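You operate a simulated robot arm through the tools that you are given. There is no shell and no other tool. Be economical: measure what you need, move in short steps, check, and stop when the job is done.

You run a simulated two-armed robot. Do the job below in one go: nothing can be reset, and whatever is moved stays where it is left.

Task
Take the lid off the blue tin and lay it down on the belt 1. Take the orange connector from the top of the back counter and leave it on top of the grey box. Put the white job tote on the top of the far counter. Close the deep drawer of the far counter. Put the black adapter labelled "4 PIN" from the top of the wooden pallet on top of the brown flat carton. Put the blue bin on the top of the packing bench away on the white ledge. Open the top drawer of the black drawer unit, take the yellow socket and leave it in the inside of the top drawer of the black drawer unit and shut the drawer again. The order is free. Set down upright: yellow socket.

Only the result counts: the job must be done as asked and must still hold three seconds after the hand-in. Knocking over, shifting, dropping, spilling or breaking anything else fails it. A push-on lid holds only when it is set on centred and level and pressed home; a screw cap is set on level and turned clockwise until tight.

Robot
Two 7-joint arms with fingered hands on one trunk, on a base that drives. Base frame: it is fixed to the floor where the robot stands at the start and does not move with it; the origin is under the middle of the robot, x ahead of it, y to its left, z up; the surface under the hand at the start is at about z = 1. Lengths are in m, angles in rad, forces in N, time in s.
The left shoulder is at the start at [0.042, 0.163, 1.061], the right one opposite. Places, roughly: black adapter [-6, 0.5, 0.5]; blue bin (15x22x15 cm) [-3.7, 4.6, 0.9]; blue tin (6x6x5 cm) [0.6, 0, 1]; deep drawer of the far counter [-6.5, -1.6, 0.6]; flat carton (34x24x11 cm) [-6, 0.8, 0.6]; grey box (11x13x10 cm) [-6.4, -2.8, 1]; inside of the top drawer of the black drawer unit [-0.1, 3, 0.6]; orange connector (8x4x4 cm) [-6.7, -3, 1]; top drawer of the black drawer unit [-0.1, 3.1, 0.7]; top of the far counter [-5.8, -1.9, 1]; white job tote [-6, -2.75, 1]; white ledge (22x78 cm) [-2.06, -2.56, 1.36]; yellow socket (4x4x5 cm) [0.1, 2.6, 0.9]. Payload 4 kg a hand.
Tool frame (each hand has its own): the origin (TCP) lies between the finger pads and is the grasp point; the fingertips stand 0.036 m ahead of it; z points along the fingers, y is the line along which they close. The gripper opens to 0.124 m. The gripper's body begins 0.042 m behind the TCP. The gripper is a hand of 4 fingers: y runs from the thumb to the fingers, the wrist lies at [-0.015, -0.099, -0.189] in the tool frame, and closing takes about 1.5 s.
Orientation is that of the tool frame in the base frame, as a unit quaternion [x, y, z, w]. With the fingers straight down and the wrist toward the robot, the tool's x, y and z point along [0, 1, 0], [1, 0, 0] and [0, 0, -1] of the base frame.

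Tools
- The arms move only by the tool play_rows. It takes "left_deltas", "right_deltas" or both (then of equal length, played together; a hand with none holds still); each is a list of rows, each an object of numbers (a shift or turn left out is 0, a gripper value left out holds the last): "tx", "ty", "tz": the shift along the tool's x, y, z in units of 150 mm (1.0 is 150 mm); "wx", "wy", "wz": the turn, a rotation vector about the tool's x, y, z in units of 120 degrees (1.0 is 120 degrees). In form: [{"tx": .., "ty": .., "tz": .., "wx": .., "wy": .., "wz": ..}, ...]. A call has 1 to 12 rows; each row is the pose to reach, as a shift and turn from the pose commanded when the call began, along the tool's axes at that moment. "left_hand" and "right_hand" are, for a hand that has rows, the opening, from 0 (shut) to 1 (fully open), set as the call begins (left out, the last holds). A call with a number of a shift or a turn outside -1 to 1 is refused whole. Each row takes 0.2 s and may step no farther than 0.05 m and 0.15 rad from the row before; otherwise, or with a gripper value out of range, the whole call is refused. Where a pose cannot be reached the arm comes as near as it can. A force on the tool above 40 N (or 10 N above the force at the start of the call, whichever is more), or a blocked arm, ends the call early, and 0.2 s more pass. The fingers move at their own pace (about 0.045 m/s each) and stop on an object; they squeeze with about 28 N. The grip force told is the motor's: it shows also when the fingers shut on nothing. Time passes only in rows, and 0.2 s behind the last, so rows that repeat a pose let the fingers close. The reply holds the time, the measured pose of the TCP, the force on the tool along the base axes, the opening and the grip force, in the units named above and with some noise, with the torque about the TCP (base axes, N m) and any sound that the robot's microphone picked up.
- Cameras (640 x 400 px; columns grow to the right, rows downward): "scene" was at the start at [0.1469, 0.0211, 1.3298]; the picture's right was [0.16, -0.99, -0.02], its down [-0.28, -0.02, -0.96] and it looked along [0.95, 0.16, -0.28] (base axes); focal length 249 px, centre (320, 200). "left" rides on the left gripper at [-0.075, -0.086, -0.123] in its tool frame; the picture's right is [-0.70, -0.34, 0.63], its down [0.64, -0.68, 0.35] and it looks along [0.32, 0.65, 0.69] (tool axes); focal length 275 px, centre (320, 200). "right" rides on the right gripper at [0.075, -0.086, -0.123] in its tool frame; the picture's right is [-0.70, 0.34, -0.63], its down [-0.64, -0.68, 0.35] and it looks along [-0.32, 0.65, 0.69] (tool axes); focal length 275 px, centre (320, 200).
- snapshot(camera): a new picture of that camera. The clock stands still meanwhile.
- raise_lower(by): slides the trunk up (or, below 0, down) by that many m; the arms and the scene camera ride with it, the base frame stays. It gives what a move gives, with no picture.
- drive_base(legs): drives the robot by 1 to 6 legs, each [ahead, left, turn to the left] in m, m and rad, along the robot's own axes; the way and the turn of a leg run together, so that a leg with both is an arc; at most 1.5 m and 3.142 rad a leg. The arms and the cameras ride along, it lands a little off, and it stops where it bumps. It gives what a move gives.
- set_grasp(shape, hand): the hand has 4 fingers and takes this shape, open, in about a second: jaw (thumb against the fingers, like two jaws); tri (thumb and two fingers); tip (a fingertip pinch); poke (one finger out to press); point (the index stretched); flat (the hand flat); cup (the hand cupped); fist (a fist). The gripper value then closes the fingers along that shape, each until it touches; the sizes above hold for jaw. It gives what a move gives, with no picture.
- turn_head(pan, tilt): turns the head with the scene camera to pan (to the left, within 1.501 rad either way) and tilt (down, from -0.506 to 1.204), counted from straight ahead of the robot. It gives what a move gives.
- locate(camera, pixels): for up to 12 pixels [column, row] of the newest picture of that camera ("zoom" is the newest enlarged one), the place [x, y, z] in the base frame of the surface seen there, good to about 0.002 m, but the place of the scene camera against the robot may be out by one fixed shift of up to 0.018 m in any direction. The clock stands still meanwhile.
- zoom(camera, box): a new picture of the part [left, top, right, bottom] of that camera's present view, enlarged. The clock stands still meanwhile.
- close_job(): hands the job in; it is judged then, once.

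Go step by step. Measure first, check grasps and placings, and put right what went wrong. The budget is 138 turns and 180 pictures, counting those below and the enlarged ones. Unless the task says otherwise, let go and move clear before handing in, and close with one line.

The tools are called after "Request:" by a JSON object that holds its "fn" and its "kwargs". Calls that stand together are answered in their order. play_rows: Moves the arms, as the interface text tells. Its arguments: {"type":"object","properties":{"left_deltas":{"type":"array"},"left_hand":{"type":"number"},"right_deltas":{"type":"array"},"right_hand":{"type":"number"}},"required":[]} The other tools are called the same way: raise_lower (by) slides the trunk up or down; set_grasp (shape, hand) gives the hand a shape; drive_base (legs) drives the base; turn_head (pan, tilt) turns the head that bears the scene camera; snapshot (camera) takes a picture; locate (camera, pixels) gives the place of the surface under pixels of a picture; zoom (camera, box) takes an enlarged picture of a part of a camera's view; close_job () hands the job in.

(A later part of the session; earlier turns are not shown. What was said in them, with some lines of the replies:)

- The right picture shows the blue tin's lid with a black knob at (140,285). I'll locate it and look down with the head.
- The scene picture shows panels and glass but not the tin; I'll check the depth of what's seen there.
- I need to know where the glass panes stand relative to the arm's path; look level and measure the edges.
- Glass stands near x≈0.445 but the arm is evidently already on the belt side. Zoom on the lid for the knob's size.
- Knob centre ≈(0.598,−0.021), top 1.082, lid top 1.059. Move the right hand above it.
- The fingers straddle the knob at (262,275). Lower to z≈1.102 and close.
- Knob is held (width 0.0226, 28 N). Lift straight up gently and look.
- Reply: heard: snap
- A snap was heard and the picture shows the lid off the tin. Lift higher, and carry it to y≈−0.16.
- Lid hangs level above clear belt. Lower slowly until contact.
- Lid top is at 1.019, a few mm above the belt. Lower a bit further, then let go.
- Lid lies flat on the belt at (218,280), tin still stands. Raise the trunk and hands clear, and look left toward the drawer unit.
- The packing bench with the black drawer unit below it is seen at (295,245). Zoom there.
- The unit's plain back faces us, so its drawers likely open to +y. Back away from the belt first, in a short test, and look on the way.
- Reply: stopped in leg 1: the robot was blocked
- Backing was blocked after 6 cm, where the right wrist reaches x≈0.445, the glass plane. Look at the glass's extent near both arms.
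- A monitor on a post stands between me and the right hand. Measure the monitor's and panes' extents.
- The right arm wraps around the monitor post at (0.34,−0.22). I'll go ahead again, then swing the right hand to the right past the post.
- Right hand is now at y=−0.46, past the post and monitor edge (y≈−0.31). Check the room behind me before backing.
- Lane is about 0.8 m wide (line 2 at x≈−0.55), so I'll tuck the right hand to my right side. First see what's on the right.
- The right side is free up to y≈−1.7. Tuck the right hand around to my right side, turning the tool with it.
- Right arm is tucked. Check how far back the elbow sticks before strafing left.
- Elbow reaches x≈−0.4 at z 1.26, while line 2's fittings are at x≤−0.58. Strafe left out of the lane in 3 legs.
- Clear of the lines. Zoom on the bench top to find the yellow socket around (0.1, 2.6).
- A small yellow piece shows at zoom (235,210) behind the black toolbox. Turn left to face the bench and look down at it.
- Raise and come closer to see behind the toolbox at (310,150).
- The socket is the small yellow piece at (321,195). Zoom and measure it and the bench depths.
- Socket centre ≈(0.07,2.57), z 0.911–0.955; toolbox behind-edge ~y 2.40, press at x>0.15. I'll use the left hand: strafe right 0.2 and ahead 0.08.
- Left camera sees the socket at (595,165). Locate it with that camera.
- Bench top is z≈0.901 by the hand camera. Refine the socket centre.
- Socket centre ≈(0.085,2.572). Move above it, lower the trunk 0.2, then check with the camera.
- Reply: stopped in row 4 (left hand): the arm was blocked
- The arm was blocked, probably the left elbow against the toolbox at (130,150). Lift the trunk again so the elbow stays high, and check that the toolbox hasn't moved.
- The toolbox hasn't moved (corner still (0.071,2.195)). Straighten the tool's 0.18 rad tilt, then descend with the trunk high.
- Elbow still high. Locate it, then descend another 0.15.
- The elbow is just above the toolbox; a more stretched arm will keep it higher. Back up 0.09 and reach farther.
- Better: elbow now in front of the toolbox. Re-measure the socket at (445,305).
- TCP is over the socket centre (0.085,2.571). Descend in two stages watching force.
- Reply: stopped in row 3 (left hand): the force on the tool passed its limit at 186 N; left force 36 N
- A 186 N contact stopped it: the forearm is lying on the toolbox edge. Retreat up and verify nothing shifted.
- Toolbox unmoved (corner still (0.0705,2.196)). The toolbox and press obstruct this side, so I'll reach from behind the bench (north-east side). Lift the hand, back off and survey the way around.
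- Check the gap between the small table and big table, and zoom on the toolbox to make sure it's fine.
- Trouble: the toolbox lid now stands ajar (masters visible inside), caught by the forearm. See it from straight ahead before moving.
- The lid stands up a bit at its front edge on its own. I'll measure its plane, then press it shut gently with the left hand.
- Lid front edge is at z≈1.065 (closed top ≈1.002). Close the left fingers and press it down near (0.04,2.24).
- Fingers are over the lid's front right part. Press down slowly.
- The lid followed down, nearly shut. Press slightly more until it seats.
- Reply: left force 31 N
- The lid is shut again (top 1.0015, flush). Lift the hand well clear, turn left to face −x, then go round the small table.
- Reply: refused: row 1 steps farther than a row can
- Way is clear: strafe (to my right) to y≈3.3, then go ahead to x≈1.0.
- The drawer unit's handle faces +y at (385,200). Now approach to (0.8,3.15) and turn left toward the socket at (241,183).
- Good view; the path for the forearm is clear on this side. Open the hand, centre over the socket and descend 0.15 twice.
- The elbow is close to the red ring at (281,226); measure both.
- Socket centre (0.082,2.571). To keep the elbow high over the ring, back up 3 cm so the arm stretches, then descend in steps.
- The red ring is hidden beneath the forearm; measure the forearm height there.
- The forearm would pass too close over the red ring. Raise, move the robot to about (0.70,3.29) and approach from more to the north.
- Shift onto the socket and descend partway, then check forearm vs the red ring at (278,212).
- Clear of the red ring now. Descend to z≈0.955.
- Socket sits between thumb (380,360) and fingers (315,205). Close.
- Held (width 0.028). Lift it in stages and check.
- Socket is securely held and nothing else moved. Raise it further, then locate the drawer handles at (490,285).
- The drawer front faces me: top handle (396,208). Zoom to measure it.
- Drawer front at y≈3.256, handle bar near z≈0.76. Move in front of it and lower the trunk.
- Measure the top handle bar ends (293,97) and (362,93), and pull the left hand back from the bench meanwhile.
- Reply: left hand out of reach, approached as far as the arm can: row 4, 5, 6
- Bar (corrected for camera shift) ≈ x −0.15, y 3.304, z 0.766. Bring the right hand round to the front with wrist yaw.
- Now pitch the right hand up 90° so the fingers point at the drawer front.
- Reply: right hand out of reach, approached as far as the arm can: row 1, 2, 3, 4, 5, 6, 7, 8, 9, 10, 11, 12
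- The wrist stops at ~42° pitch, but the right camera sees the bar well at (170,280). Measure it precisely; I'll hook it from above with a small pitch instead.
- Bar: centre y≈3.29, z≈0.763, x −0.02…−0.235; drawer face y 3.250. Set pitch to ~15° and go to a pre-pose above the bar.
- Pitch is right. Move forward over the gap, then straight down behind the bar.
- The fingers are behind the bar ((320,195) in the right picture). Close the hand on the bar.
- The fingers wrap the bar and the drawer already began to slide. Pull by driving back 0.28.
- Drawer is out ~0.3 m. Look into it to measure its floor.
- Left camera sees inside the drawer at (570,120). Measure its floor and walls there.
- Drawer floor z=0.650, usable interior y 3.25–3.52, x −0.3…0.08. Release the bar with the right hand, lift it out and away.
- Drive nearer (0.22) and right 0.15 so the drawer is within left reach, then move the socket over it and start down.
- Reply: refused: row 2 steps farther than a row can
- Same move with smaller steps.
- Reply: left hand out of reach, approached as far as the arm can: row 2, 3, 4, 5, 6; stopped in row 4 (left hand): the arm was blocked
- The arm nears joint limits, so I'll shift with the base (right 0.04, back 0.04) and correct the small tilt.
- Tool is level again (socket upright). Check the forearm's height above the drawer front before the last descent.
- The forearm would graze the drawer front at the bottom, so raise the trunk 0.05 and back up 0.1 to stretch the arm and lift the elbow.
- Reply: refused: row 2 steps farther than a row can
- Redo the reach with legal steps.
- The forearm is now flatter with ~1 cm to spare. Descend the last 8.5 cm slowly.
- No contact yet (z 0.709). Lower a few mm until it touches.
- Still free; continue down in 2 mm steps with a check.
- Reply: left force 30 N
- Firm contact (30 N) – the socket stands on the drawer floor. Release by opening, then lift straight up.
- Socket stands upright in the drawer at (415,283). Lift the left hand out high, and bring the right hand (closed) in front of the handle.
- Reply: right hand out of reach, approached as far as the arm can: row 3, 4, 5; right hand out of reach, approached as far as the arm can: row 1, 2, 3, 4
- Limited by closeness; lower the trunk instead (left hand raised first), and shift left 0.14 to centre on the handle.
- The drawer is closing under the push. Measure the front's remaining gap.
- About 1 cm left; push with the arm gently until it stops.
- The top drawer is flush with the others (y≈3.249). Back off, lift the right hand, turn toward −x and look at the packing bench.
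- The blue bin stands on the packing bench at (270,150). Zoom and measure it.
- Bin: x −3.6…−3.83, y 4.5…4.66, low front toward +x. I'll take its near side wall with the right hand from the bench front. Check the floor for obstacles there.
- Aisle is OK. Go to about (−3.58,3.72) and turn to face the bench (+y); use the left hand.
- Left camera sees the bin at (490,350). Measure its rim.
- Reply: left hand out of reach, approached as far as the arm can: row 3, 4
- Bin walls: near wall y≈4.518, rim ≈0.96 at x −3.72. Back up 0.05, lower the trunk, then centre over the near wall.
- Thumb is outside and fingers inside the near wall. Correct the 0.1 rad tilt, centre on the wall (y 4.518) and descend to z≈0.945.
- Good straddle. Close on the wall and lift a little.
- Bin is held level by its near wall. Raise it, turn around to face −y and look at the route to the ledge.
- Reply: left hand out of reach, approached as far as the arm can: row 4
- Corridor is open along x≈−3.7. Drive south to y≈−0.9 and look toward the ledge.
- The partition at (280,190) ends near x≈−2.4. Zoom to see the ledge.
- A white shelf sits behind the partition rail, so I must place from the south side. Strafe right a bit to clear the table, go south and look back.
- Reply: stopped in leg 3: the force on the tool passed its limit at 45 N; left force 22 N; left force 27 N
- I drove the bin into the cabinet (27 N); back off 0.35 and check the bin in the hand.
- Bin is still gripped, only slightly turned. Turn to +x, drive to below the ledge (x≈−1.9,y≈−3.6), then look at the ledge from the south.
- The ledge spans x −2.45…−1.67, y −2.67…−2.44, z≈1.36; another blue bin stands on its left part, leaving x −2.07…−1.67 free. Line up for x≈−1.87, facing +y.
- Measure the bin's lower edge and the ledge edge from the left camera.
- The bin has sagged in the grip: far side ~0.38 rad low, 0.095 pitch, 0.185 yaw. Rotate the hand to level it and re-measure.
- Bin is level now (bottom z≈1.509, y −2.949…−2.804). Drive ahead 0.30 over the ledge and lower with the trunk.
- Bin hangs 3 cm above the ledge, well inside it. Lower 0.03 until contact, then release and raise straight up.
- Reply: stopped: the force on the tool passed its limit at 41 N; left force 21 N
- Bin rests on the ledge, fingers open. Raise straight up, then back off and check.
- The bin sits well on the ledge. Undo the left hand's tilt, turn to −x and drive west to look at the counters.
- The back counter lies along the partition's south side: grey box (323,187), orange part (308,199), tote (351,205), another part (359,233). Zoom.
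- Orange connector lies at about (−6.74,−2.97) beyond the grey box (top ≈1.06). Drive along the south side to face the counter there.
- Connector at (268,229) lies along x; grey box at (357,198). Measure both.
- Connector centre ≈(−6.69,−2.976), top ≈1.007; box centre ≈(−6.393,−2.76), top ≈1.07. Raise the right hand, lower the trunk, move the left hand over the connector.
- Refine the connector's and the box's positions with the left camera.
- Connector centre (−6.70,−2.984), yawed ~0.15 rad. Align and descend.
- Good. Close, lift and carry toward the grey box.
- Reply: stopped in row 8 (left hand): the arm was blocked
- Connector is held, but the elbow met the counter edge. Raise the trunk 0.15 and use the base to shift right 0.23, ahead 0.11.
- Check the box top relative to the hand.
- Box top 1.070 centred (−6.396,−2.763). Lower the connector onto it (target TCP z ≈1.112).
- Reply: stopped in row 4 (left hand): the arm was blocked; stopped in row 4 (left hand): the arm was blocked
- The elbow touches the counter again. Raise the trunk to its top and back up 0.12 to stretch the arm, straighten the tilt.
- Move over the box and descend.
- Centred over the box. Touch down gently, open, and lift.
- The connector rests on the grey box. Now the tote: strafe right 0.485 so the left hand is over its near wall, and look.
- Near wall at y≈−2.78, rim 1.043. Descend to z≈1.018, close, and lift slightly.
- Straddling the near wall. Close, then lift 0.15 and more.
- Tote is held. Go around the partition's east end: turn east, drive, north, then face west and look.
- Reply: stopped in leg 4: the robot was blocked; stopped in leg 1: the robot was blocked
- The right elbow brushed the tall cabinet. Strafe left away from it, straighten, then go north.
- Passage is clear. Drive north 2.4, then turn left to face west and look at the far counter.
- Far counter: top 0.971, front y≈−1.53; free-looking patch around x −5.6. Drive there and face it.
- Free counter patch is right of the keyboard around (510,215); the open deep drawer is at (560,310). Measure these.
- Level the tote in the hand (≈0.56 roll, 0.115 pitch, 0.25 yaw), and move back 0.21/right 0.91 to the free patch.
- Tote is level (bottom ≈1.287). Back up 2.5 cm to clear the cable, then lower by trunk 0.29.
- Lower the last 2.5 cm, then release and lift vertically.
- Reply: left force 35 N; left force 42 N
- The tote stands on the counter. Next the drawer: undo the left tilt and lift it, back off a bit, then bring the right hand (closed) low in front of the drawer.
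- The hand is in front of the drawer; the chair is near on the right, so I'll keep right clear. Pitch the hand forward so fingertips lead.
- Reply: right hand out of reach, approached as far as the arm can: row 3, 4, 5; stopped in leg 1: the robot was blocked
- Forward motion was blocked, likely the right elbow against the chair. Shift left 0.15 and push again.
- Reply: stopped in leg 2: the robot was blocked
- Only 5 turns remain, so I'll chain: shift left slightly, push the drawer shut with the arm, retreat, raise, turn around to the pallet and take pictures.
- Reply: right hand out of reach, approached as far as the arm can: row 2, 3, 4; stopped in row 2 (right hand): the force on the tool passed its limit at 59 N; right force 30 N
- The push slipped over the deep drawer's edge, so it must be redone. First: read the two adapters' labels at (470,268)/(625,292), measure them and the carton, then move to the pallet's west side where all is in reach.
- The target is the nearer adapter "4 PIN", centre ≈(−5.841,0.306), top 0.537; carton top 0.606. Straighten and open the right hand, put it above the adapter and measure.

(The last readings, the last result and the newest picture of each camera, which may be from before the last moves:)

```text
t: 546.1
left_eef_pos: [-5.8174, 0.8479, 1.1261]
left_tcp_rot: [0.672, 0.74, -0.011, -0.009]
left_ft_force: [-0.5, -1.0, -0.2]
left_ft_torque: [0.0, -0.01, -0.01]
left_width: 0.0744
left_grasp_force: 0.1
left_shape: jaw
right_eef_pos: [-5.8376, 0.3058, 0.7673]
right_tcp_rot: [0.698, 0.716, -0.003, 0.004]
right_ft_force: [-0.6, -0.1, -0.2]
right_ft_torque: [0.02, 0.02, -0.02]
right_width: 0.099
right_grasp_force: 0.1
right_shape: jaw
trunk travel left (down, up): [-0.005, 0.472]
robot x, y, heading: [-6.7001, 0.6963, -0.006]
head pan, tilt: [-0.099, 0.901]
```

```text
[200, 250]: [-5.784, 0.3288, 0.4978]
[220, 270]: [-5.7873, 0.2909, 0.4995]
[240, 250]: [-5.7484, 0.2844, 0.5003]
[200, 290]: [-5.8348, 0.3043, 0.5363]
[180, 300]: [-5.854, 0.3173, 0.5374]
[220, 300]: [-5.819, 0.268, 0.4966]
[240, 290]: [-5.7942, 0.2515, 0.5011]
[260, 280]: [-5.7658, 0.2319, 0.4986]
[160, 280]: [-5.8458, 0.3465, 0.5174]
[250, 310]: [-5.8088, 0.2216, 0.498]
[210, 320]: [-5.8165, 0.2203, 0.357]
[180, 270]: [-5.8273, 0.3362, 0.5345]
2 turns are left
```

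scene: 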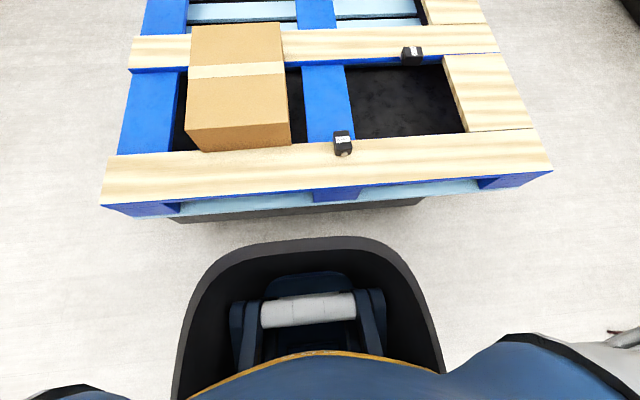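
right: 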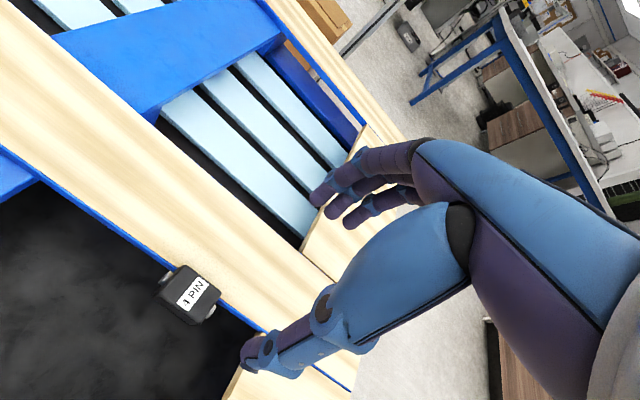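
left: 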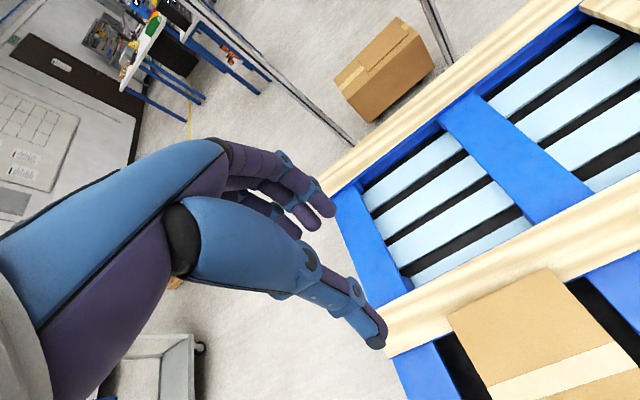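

Hand is exactly above the "4 PIN" adapter (plank z 0.499, adapter top 0.537). Chain: grasp, lift, shift the base to the carton, set down; then go back and push the deep drawer shut lower down.

Request:
{"fn": "play_rows", "kwargs": {"right_deltas": [{"tz": 0.3}, {"tz": 0.6}, {"tz": 0.9}, {"tz": 1}]}}

Request:
{"fn": "play_rows", "kwargs": {"right_deltas": [{"tz": 0.2}, {"tz": 0.4}, {"tz": 0.5}, {"tz": 0.5}]}}

Request:
{"fn": "play_rows", "kwargs": {"right_deltas": [{}, {}, {}, {}, {}, {}, {}, {}], "right_hand": 0}}

Request:
{"fn": "play_rows", "kwargs": {"right_deltas": [{"tz": -0.15}, {"tz": -0.4}, {"tz": -0.7}, {"tz": -1}]}}

Request:
{"fn": "play_rows", "kwargs": {"right_deltas": [{"tz": -0.25}, {"tz": -0.5}, {"tz": -0.5}]}}

Request:
{"fn": "drive_base", "kwargs": {"legs": [[-0.117, 0.494, 0]]}}

Request:
{"fn": "play_rows", "kwargs": {"right_deltas": [{"tz": 0.25}, {"tz": 0.5}, {"tz": 0.65}, {"tz": 0.73}, {"tz": 0.78}, {"tz": 0.78}]}}

Request:
{"fn": "play_rows", "kwargs": {"right_deltas": [{}, {}, {}, {}, {}, {}], "right_hand": 0.7}}

Request:
{"fn": "play_rows", "kwargs": {"right_deltas": [{"tz": -0.25}, {"tz": -0.5}, {"tz": -0.75}, {"tz": -1}], "left_deltas": [{"tz": -0.25}, {"tz": -0.5}, {"tz": -0.75}, {"tz": -1}]}}

Request:
{"fn": "snapshot", "kwargs": {"camera": "right"}}

Request:
{"fn": "drive_base", "kwargs": {"legs": [[0, -0.8, 0], [0, -0.75, 0], [0.737, 0, 0], [0, 0, -0.785], [0, 0, -0.785]]}}

Request:
{"fn": "play_rows", "kwargs": {"right_deltas": [{"ty": -0.25}, {"ty": -0.5}, {"ty": -0.5}, {"ty": -0.5}, {"ty": -0.5}, {"ty": -0.5}], "right_hand": 0}}

Request:
{"fn": "play_rows", "kwargs": {"right_deltas": [{"wx": -0.048, "tz": 0.25}, {"wx": -0.095, "tz": 0.5}, {"wx": -0.143, "tz": 0.75}, {"wx": -0.19, "tz": 1}, {"wx": -0.19, "tz": 1}]}}

Request:
{"fn": "drive_base", "kwargs": {"legs": [[0.2, 0, 0], [0.18, 0, 0]]}}

Request:
{"fn": "snapshot", "kwargs": {"camera": "right"}}

Request:
{"fn": "turn_head", "kwargs": {"pan": -0.3, "tilt": 0.75}}

Request:
{"fn": "snapshot", "kwargs": {"camera": "scene"}}

Request:
{"fn": "locate", "kwargs": {"camera": "right", "pixels": [[100, 150], [200, 150], [250, 100], [150, 100], [60, 100], [150, 200], [200, 250], [100, 250], [300, 60], [60, 200]]}}

```text
t: 547.1
left_eef_pos: [-5.8172, 0.847, 1.1263]
left_tcp_rot: [0.672, 0.741, -0.011, -0.009]
left_ft_force: [-0.4, -0.9, 1.0]
left_ft_torque: [-0.02, 0.02, 0.02]
left_width: 0.0747
left_grasp_force: 0.0
left_shape: jaw
right_eef_pos: [-5.8374, 0.3055, 0.6159]
right_tcp_rot: [0.698, 0.716, -0.004, 0.003]
right_ft_force: [0.7, 0.3, 0.5]
right_ft_torque: [0.0, 0.0, 0.02]
right_width: 0.0994
right_grasp_force: 0.0
right_shape: jaw
trunk travel left (down, up): [-0.005, 0.472]
robot x, y, heading: [-6.6941, 0.6916, -0.005]
head pan, tilt: [-0.099, 0.901]
```

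```text
t: 548.1
left_eef_pos: [-5.8174, 0.8486, 1.1244]
left_tcp_rot: [0.671, 0.741, -0.011, -0.008]
left_ft_force: [-1.1, 0.5, -0.2]
left_ft_torque: [-0.01, 0.0, 0.01]
left_width: 0.0743
left_grasp_force: 0.1
left_shape: jaw
right_eef_pos: [-5.8397, 0.3043, 0.5416]
right_tcp_rot: [0.698, 0.716, -0.004, 0.004]
right_ft_force: [-0.2, 0.7, -0.4]
right_ft_torque: [0.0, 0.02, 0.03]
right_width: 0.0994
right_grasp_force: 0.1
right_shape: jaw
trunk travel left (down, up): [-0.005, 0.472]
robot x, y, heading: [-6.6964, 0.6915, 0.001]
head pan, tilt: [-0.099, 0.901]
```

```text
t: 549.9
left_eef_pos: [-5.8175, 0.8492, 1.1265]
left_tcp_rot: [0.672, 0.74, -0.011, -0.008]
left_ft_force: [0.5, 0.2, 0.6]
left_ft_torque: [-0.01, -0.03, -0.01]
left_width: 0.0746
left_grasp_force: 0.1
left_shape: jaw
right_eef_pos: [-5.8395, 0.3042, 0.5425]
right_tcp_rot: [0.698, 0.716, -0.004, 0.003]
right_ft_force: [-1.3, -0.6, 10.0]
right_ft_torque: [0.02, -0.28, 0.05]
right_width: 0.0509
right_grasp_force: 28.3
right_shape: jaw
trunk travel left (down, up): [-0.005, 0.472]
robot x, y, heading: [-6.6976, 0.6899, 0.0]
head pan, tilt: [-0.099, 0.901]
```

```text
t: 550.9
left_eef_pos: [-5.8177, 0.8493, 1.1274]
left_tcp_rot: [0.672, 0.741, -0.012, -0.008]
left_ft_force: [-0.6, 0.4, -1.0]
left_ft_torque: [-0.02, 0.0, -0.01]
left_width: 0.0747
left_grasp_force: 0.0
left_shape: jaw
right_eef_pos: [-5.8389, 0.3055, 0.6915]
right_tcp_rot: [0.698, 0.716, -0.004, 0.003]
right_ft_force: [0.6, -0.7, 0.4]
right_ft_torque: [0.02, 0.0, 0.0]
right_width: 0.0502
right_grasp_force: 28.1
right_shape: jaw
trunk travel left (down, up): [-0.005, 0.472]
robot x, y, heading: [-6.6972, 0.6892, -0.004]
head pan, tilt: [-0.099, 0.901]
```

```text
t: 551.7
left_eef_pos: [-5.817, 0.8488, 1.1231]
left_tcp_rot: [0.672, 0.741, -0.012, -0.009]
left_ft_force: [0.2, 0.3, -0.3]
left_ft_torque: [-0.01, 0.01, 0.02]
left_width: 0.0743
left_grasp_force: 0.0
left_shape: jaw
right_eef_pos: [-5.8408, 0.3092, 0.765]
right_tcp_rot: [0.698, 0.716, -0.004, 0.003]
right_ft_force: [-1.0, 0.3, -0.5]
right_ft_torque: [-0.02, -0.02, -0.01]
right_width: 0.0502
right_grasp_force: 28.0
right_shape: jaw
trunk travel left (down, up): [-0.005, 0.472]
robot x, y, heading: [-6.6986, 0.6902, -0.002]
head pan, tilt: [-0.099, 0.901]
```

```text
t: 554.8
left_eef_pos: [-5.9385, 1.3694, 1.1247]
left_tcp_rot: [0.666, 0.746, -0.011, -0.008]
left_ft_force: [-0.2, -0.3, -0.2]
left_ft_torque: [0.0, 0.03, 0.01]
left_width: 0.0745
left_grasp_force: 0.0
left_shape: jaw
right_eef_pos: [-5.9538, 0.8302, 0.7671]
right_tcp_rot: [0.692, 0.722, -0.003, 0.003]
right_ft_force: [-1.0, -0.3, -0.4]
right_ft_torque: [-0.04, 0.02, 0.0]
right_width: 0.0499
right_grasp_force: 27.6
right_shape: jaw
trunk travel left (down, up): [-0.005, 0.472]
robot x, y, heading: [-6.815, 1.197, 0.017]
head pan, tilt: [-0.099, 0.901]
```

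```text
t: 556.2
left_eef_pos: [-5.9388, 1.369, 1.1258]
left_tcp_rot: [0.666, 0.746, -0.011, -0.009]
left_ft_force: [-0.7, -1.0, -0.3]
left_ft_torque: [0.02, 0.0, -0.01]
left_width: 0.0746
left_grasp_force: 0.0
left_shape: jaw
right_eef_pos: [-5.9535, 0.8291, 0.6489]
right_tcp_rot: [0.692, 0.722, -0.004, 0.004]
right_ft_force: [-0.8, -1.4, 0.4]
right_ft_torque: [0.05, 0.01, -0.03]
right_width: 0.05
right_grasp_force: 28.6
right_shape: jaw
trunk travel left (down, up): [-0.005, 0.472]
robot x, y, heading: [-6.8109, 1.1965, 0.019]
head pan, tilt: [-0.099, 0.901]
```

```text
t: 557.6
left_eef_pos: [-5.9382, 1.3695, 1.1261]
left_tcp_rot: [0.666, 0.746, -0.011, -0.009]
left_ft_force: [0.5, 0.2, 0.2]
left_ft_torque: [0.02, 0.01, 0.03]
left_width: 0.0744
left_grasp_force: 0.0
left_shape: jaw
right_eef_pos: [-5.9543, 0.8289, 0.6488]
right_tcp_rot: [0.692, 0.722, -0.003, 0.004]
right_ft_force: [0.8, 0.8, 0.4]
right_ft_torque: [0.0, -0.01, 0.02]
right_width: 0.0867
right_grasp_force: 0.1
right_shape: jaw
trunk travel left (down, up): [-0.005, 0.472]
robot x, y, heading: [-6.8171, 1.2002, 0.009]
head pan, tilt: [-0.099, 0.901]
```

```text
t: 558.6
left_eef_pos: [-5.9378, 1.3734, 1.2768]
left_tcp_rot: [0.666, 0.746, -0.009, -0.007]
left_ft_force: [-0.2, 0.1, 1.5]
left_ft_torque: [0.03, -0.02, -0.02]
left_width: 0.0742
left_grasp_force: 0.0
left_shape: jaw
right_eef_pos: [-5.9528, 0.8304, 0.8027]
right_tcp_rot: [0.692, 0.722, -0.003, 0.005]
right_ft_force: [0.1, 0.1, 0.5]
right_ft_torque: [0.01, -0.02, 0.0]
right_width: 0.0867
right_grasp_force: 0.0
right_shape: jaw
trunk travel left (down, up): [-0.005, 0.472]
robot x, y, heading: [-6.817, 1.198, 0.012]
head pan, tilt: [-0.099, 0.901]
```

```text
5 pictures are left
```

right: 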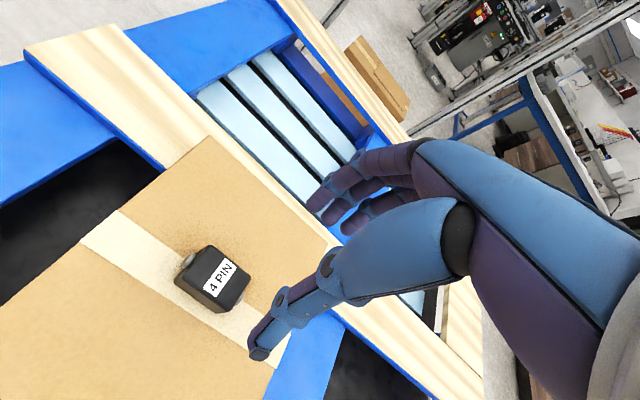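

```text
t: 574.2
left_eef_pos: [-5.8735, -1.204, 1.2732]
left_tcp_rot: [0.998, 0.058, -0.002, -0.014]
left_ft_force: [0.2, -0.3, -0.1]
left_ft_torque: [-0.02, -0.02, -0.03]
left_width: 0.0743
left_grasp_force: 0.1
left_shape: jaw
right_eef_pos: [-6.4172, -1.1864, 0.7998]
right_tcp_rot: [1.0, 0.022, -0.005, 0.0]
right_ft_force: [0.0, 0.2, 0.2]
right_ft_torque: [-0.01, -0.04, -0.02]
right_width: 0.0866
right_grasp_force: 0.1
right_shape: jaw
trunk travel left (down, up): [-0.005, 0.472]
robot x, y, heading: [-6.0504, -0.3197, -1.555]
head pan, tilt: [-0.099, 0.901]
```

```text
t: 575.6
left_eef_pos: [-5.874, -1.2024, 1.2737]
left_tcp_rot: [0.998, 0.058, -0.002, -0.014]
left_ft_force: [0.3, 1.0, 0.6]
left_ft_torque: [0.01, -0.02, 0.02]
left_width: 0.0744
left_grasp_force: 0.0
left_shape: jaw
right_eef_pos: [-6.4207, -1.1124, 0.7999]
right_tcp_rot: [1.0, 0.022, -0.005, 0.0]
right_ft_force: [-0.1, -0.3, 0.8]
right_ft_torque: [-0.02, 0.01, 0.02]
right_width: 0.0
right_grasp_force: 25.1
right_shape: jaw
trunk travel left (down, up): [-0.005, 0.472]
robot x, y, heading: [-6.0523, -0.3225, -1.556]
head pan, tilt: [-0.099, 0.901]
```

```text
t: 576.8
left_eef_pos: [-5.8735, -1.2026, 1.2733]
left_tcp_rot: [0.998, 0.057, -0.001, -0.013]
left_ft_force: [0.1, -0.2, 0.7]
left_ft_torque: [-0.01, -0.01, 0.02]
left_width: 0.0742
left_grasp_force: 0.0
left_shape: jaw
right_eef_pos: [-6.4231, -1.1118, 0.6512]
right_tcp_rot: [0.98, 0.021, -0.001, 0.198]
right_ft_force: [0.1, 1.3, -0.4]
right_ft_torque: [-0.01, 0.0, 0.01]
right_width: 0.0
right_grasp_force: 28.2
right_shape: jaw
trunk travel left (down, up): [-0.005, 0.472]
robot x, y, heading: [-6.0507, -0.3237, -1.558]
head pan, tilt: [-0.099, 0.901]
```

```text
t: 579.5
left_eef_pos: [-5.8735, -1.5646, 1.2741]
left_tcp_rot: [0.998, 0.055, -0.002, -0.014]
left_ft_force: [-0.1, -0.6, -0.3]
left_ft_torque: [-0.01, 0.03, 0.01]
left_width: 0.0745
left_grasp_force: 0.0
left_shape: jaw
right_eef_pos: [-6.4189, -1.4683, 0.652]
right_tcp_rot: [0.98, 0.022, 0.001, 0.197]
right_ft_force: [0.7, 18.1, 7.8]
right_ft_torque: [-0.29, 0.12, -0.29]
right_width: 0.0
right_grasp_force: 28.4
right_shape: jaw
trunk travel left (down, up): [-0.005, 0.472]
robot x, y, heading: [-6.0466, -0.6817, -1.559]
head pan, tilt: [-0.099, 0.901]
stopped in leg 2: the force on the tool passed its limit at 74 N (the readings are from after the stop); the commanded pose is now the measured one
```

```text
4 pictures are left
```

right: 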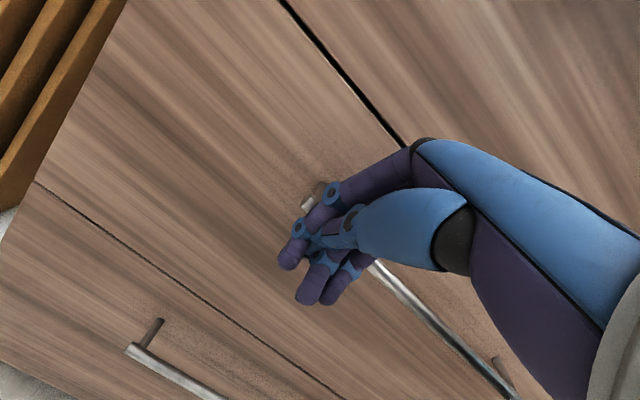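

```text
t: 580.2
left_eef_pos: [-5.872, -1.5647, 1.2729]
left_tcp_rot: [0.998, 0.055, -0.002, -0.015]
left_ft_force: [0.1, -0.3, 0.2]
left_ft_torque: [0.01, 0.01, 0.01]
left_width: 0.0745
left_grasp_force: 0.1
left_shape: jaw
right_eef_pos: [-6.4185, -1.4683, 0.6517]
right_tcp_rot: [0.98, 0.021, 0.0, 0.198]
right_ft_force: [-0.7, 24.9, 9.5]
right_ft_torque: [-0.33, 0.12, -0.32]
right_width: 0.0001
right_grasp_force: 28.4
right_shape: jaw
trunk travel left (down, up): [-0.005, 0.472]
robot x, y, heading: [-6.0457, -0.6801, -1.557]
head pan, tilt: [-0.3, 0.75]
```

```text
3 pictures are left
```

scene: 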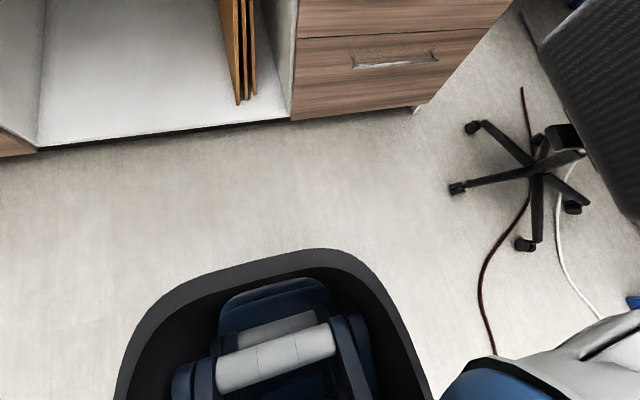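

```text
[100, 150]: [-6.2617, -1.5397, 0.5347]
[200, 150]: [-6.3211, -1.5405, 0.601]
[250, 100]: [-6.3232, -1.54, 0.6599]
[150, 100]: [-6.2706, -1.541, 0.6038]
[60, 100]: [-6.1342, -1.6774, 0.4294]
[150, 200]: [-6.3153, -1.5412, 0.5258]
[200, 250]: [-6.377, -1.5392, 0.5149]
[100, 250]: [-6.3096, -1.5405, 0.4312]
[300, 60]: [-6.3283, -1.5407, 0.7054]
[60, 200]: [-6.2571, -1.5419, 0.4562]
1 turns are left
```

The "4 PIN" adapter stands on the carton and the deep drawer is flush (front y≈−1.540 like its neighbours). Back clear and hand in: all seven tasks done.

Request:
{"fn": "drive_base", "kwargs": {"legs": [[-0.2, 0, 0]]}}

Request:
{"fn": "close_job", "kwargs": {}}

```text
t: 581.8
left_eef_pos: [-5.8732, -1.3683, 1.2733]
left_tcp_rot: [0.998, 0.056, -0.001, -0.015]
left_ft_force: [-0.9, 1.2, 0.9]
left_ft_torque: [-0.07, 0.01, -0.01]
left_width: 0.0744
left_grasp_force: 0.0
left_shape: jaw
right_eef_pos: [-6.4199, -1.2733, 0.6515]
right_tcp_rot: [0.98, 0.022, 0.001, 0.197]
right_ft_force: [-0.5, 0.3, 0.3]
right_ft_torque: [0.01, -0.01, 0.0]
right_width: 0.0001
right_grasp_force: 28.0
right_shape: jaw
trunk travel left (down, up): [-0.005, 0.472]
robot x, y, heading: [-6.0388, -0.4854, -1.558]
head pan, tilt: [-0.3, 0.75]
```

```text
The job is handed in.
```

The job is handed in with all seven tasks done. Along the way my arm lifted the lid of the black toolbox on the bench, and I pressed it shut again. I also bumped the blue bin into a cabinet, and the right arm touched the tall cabinet and probably the office chair; nothing looked displaced in the pictures I took afterwards.
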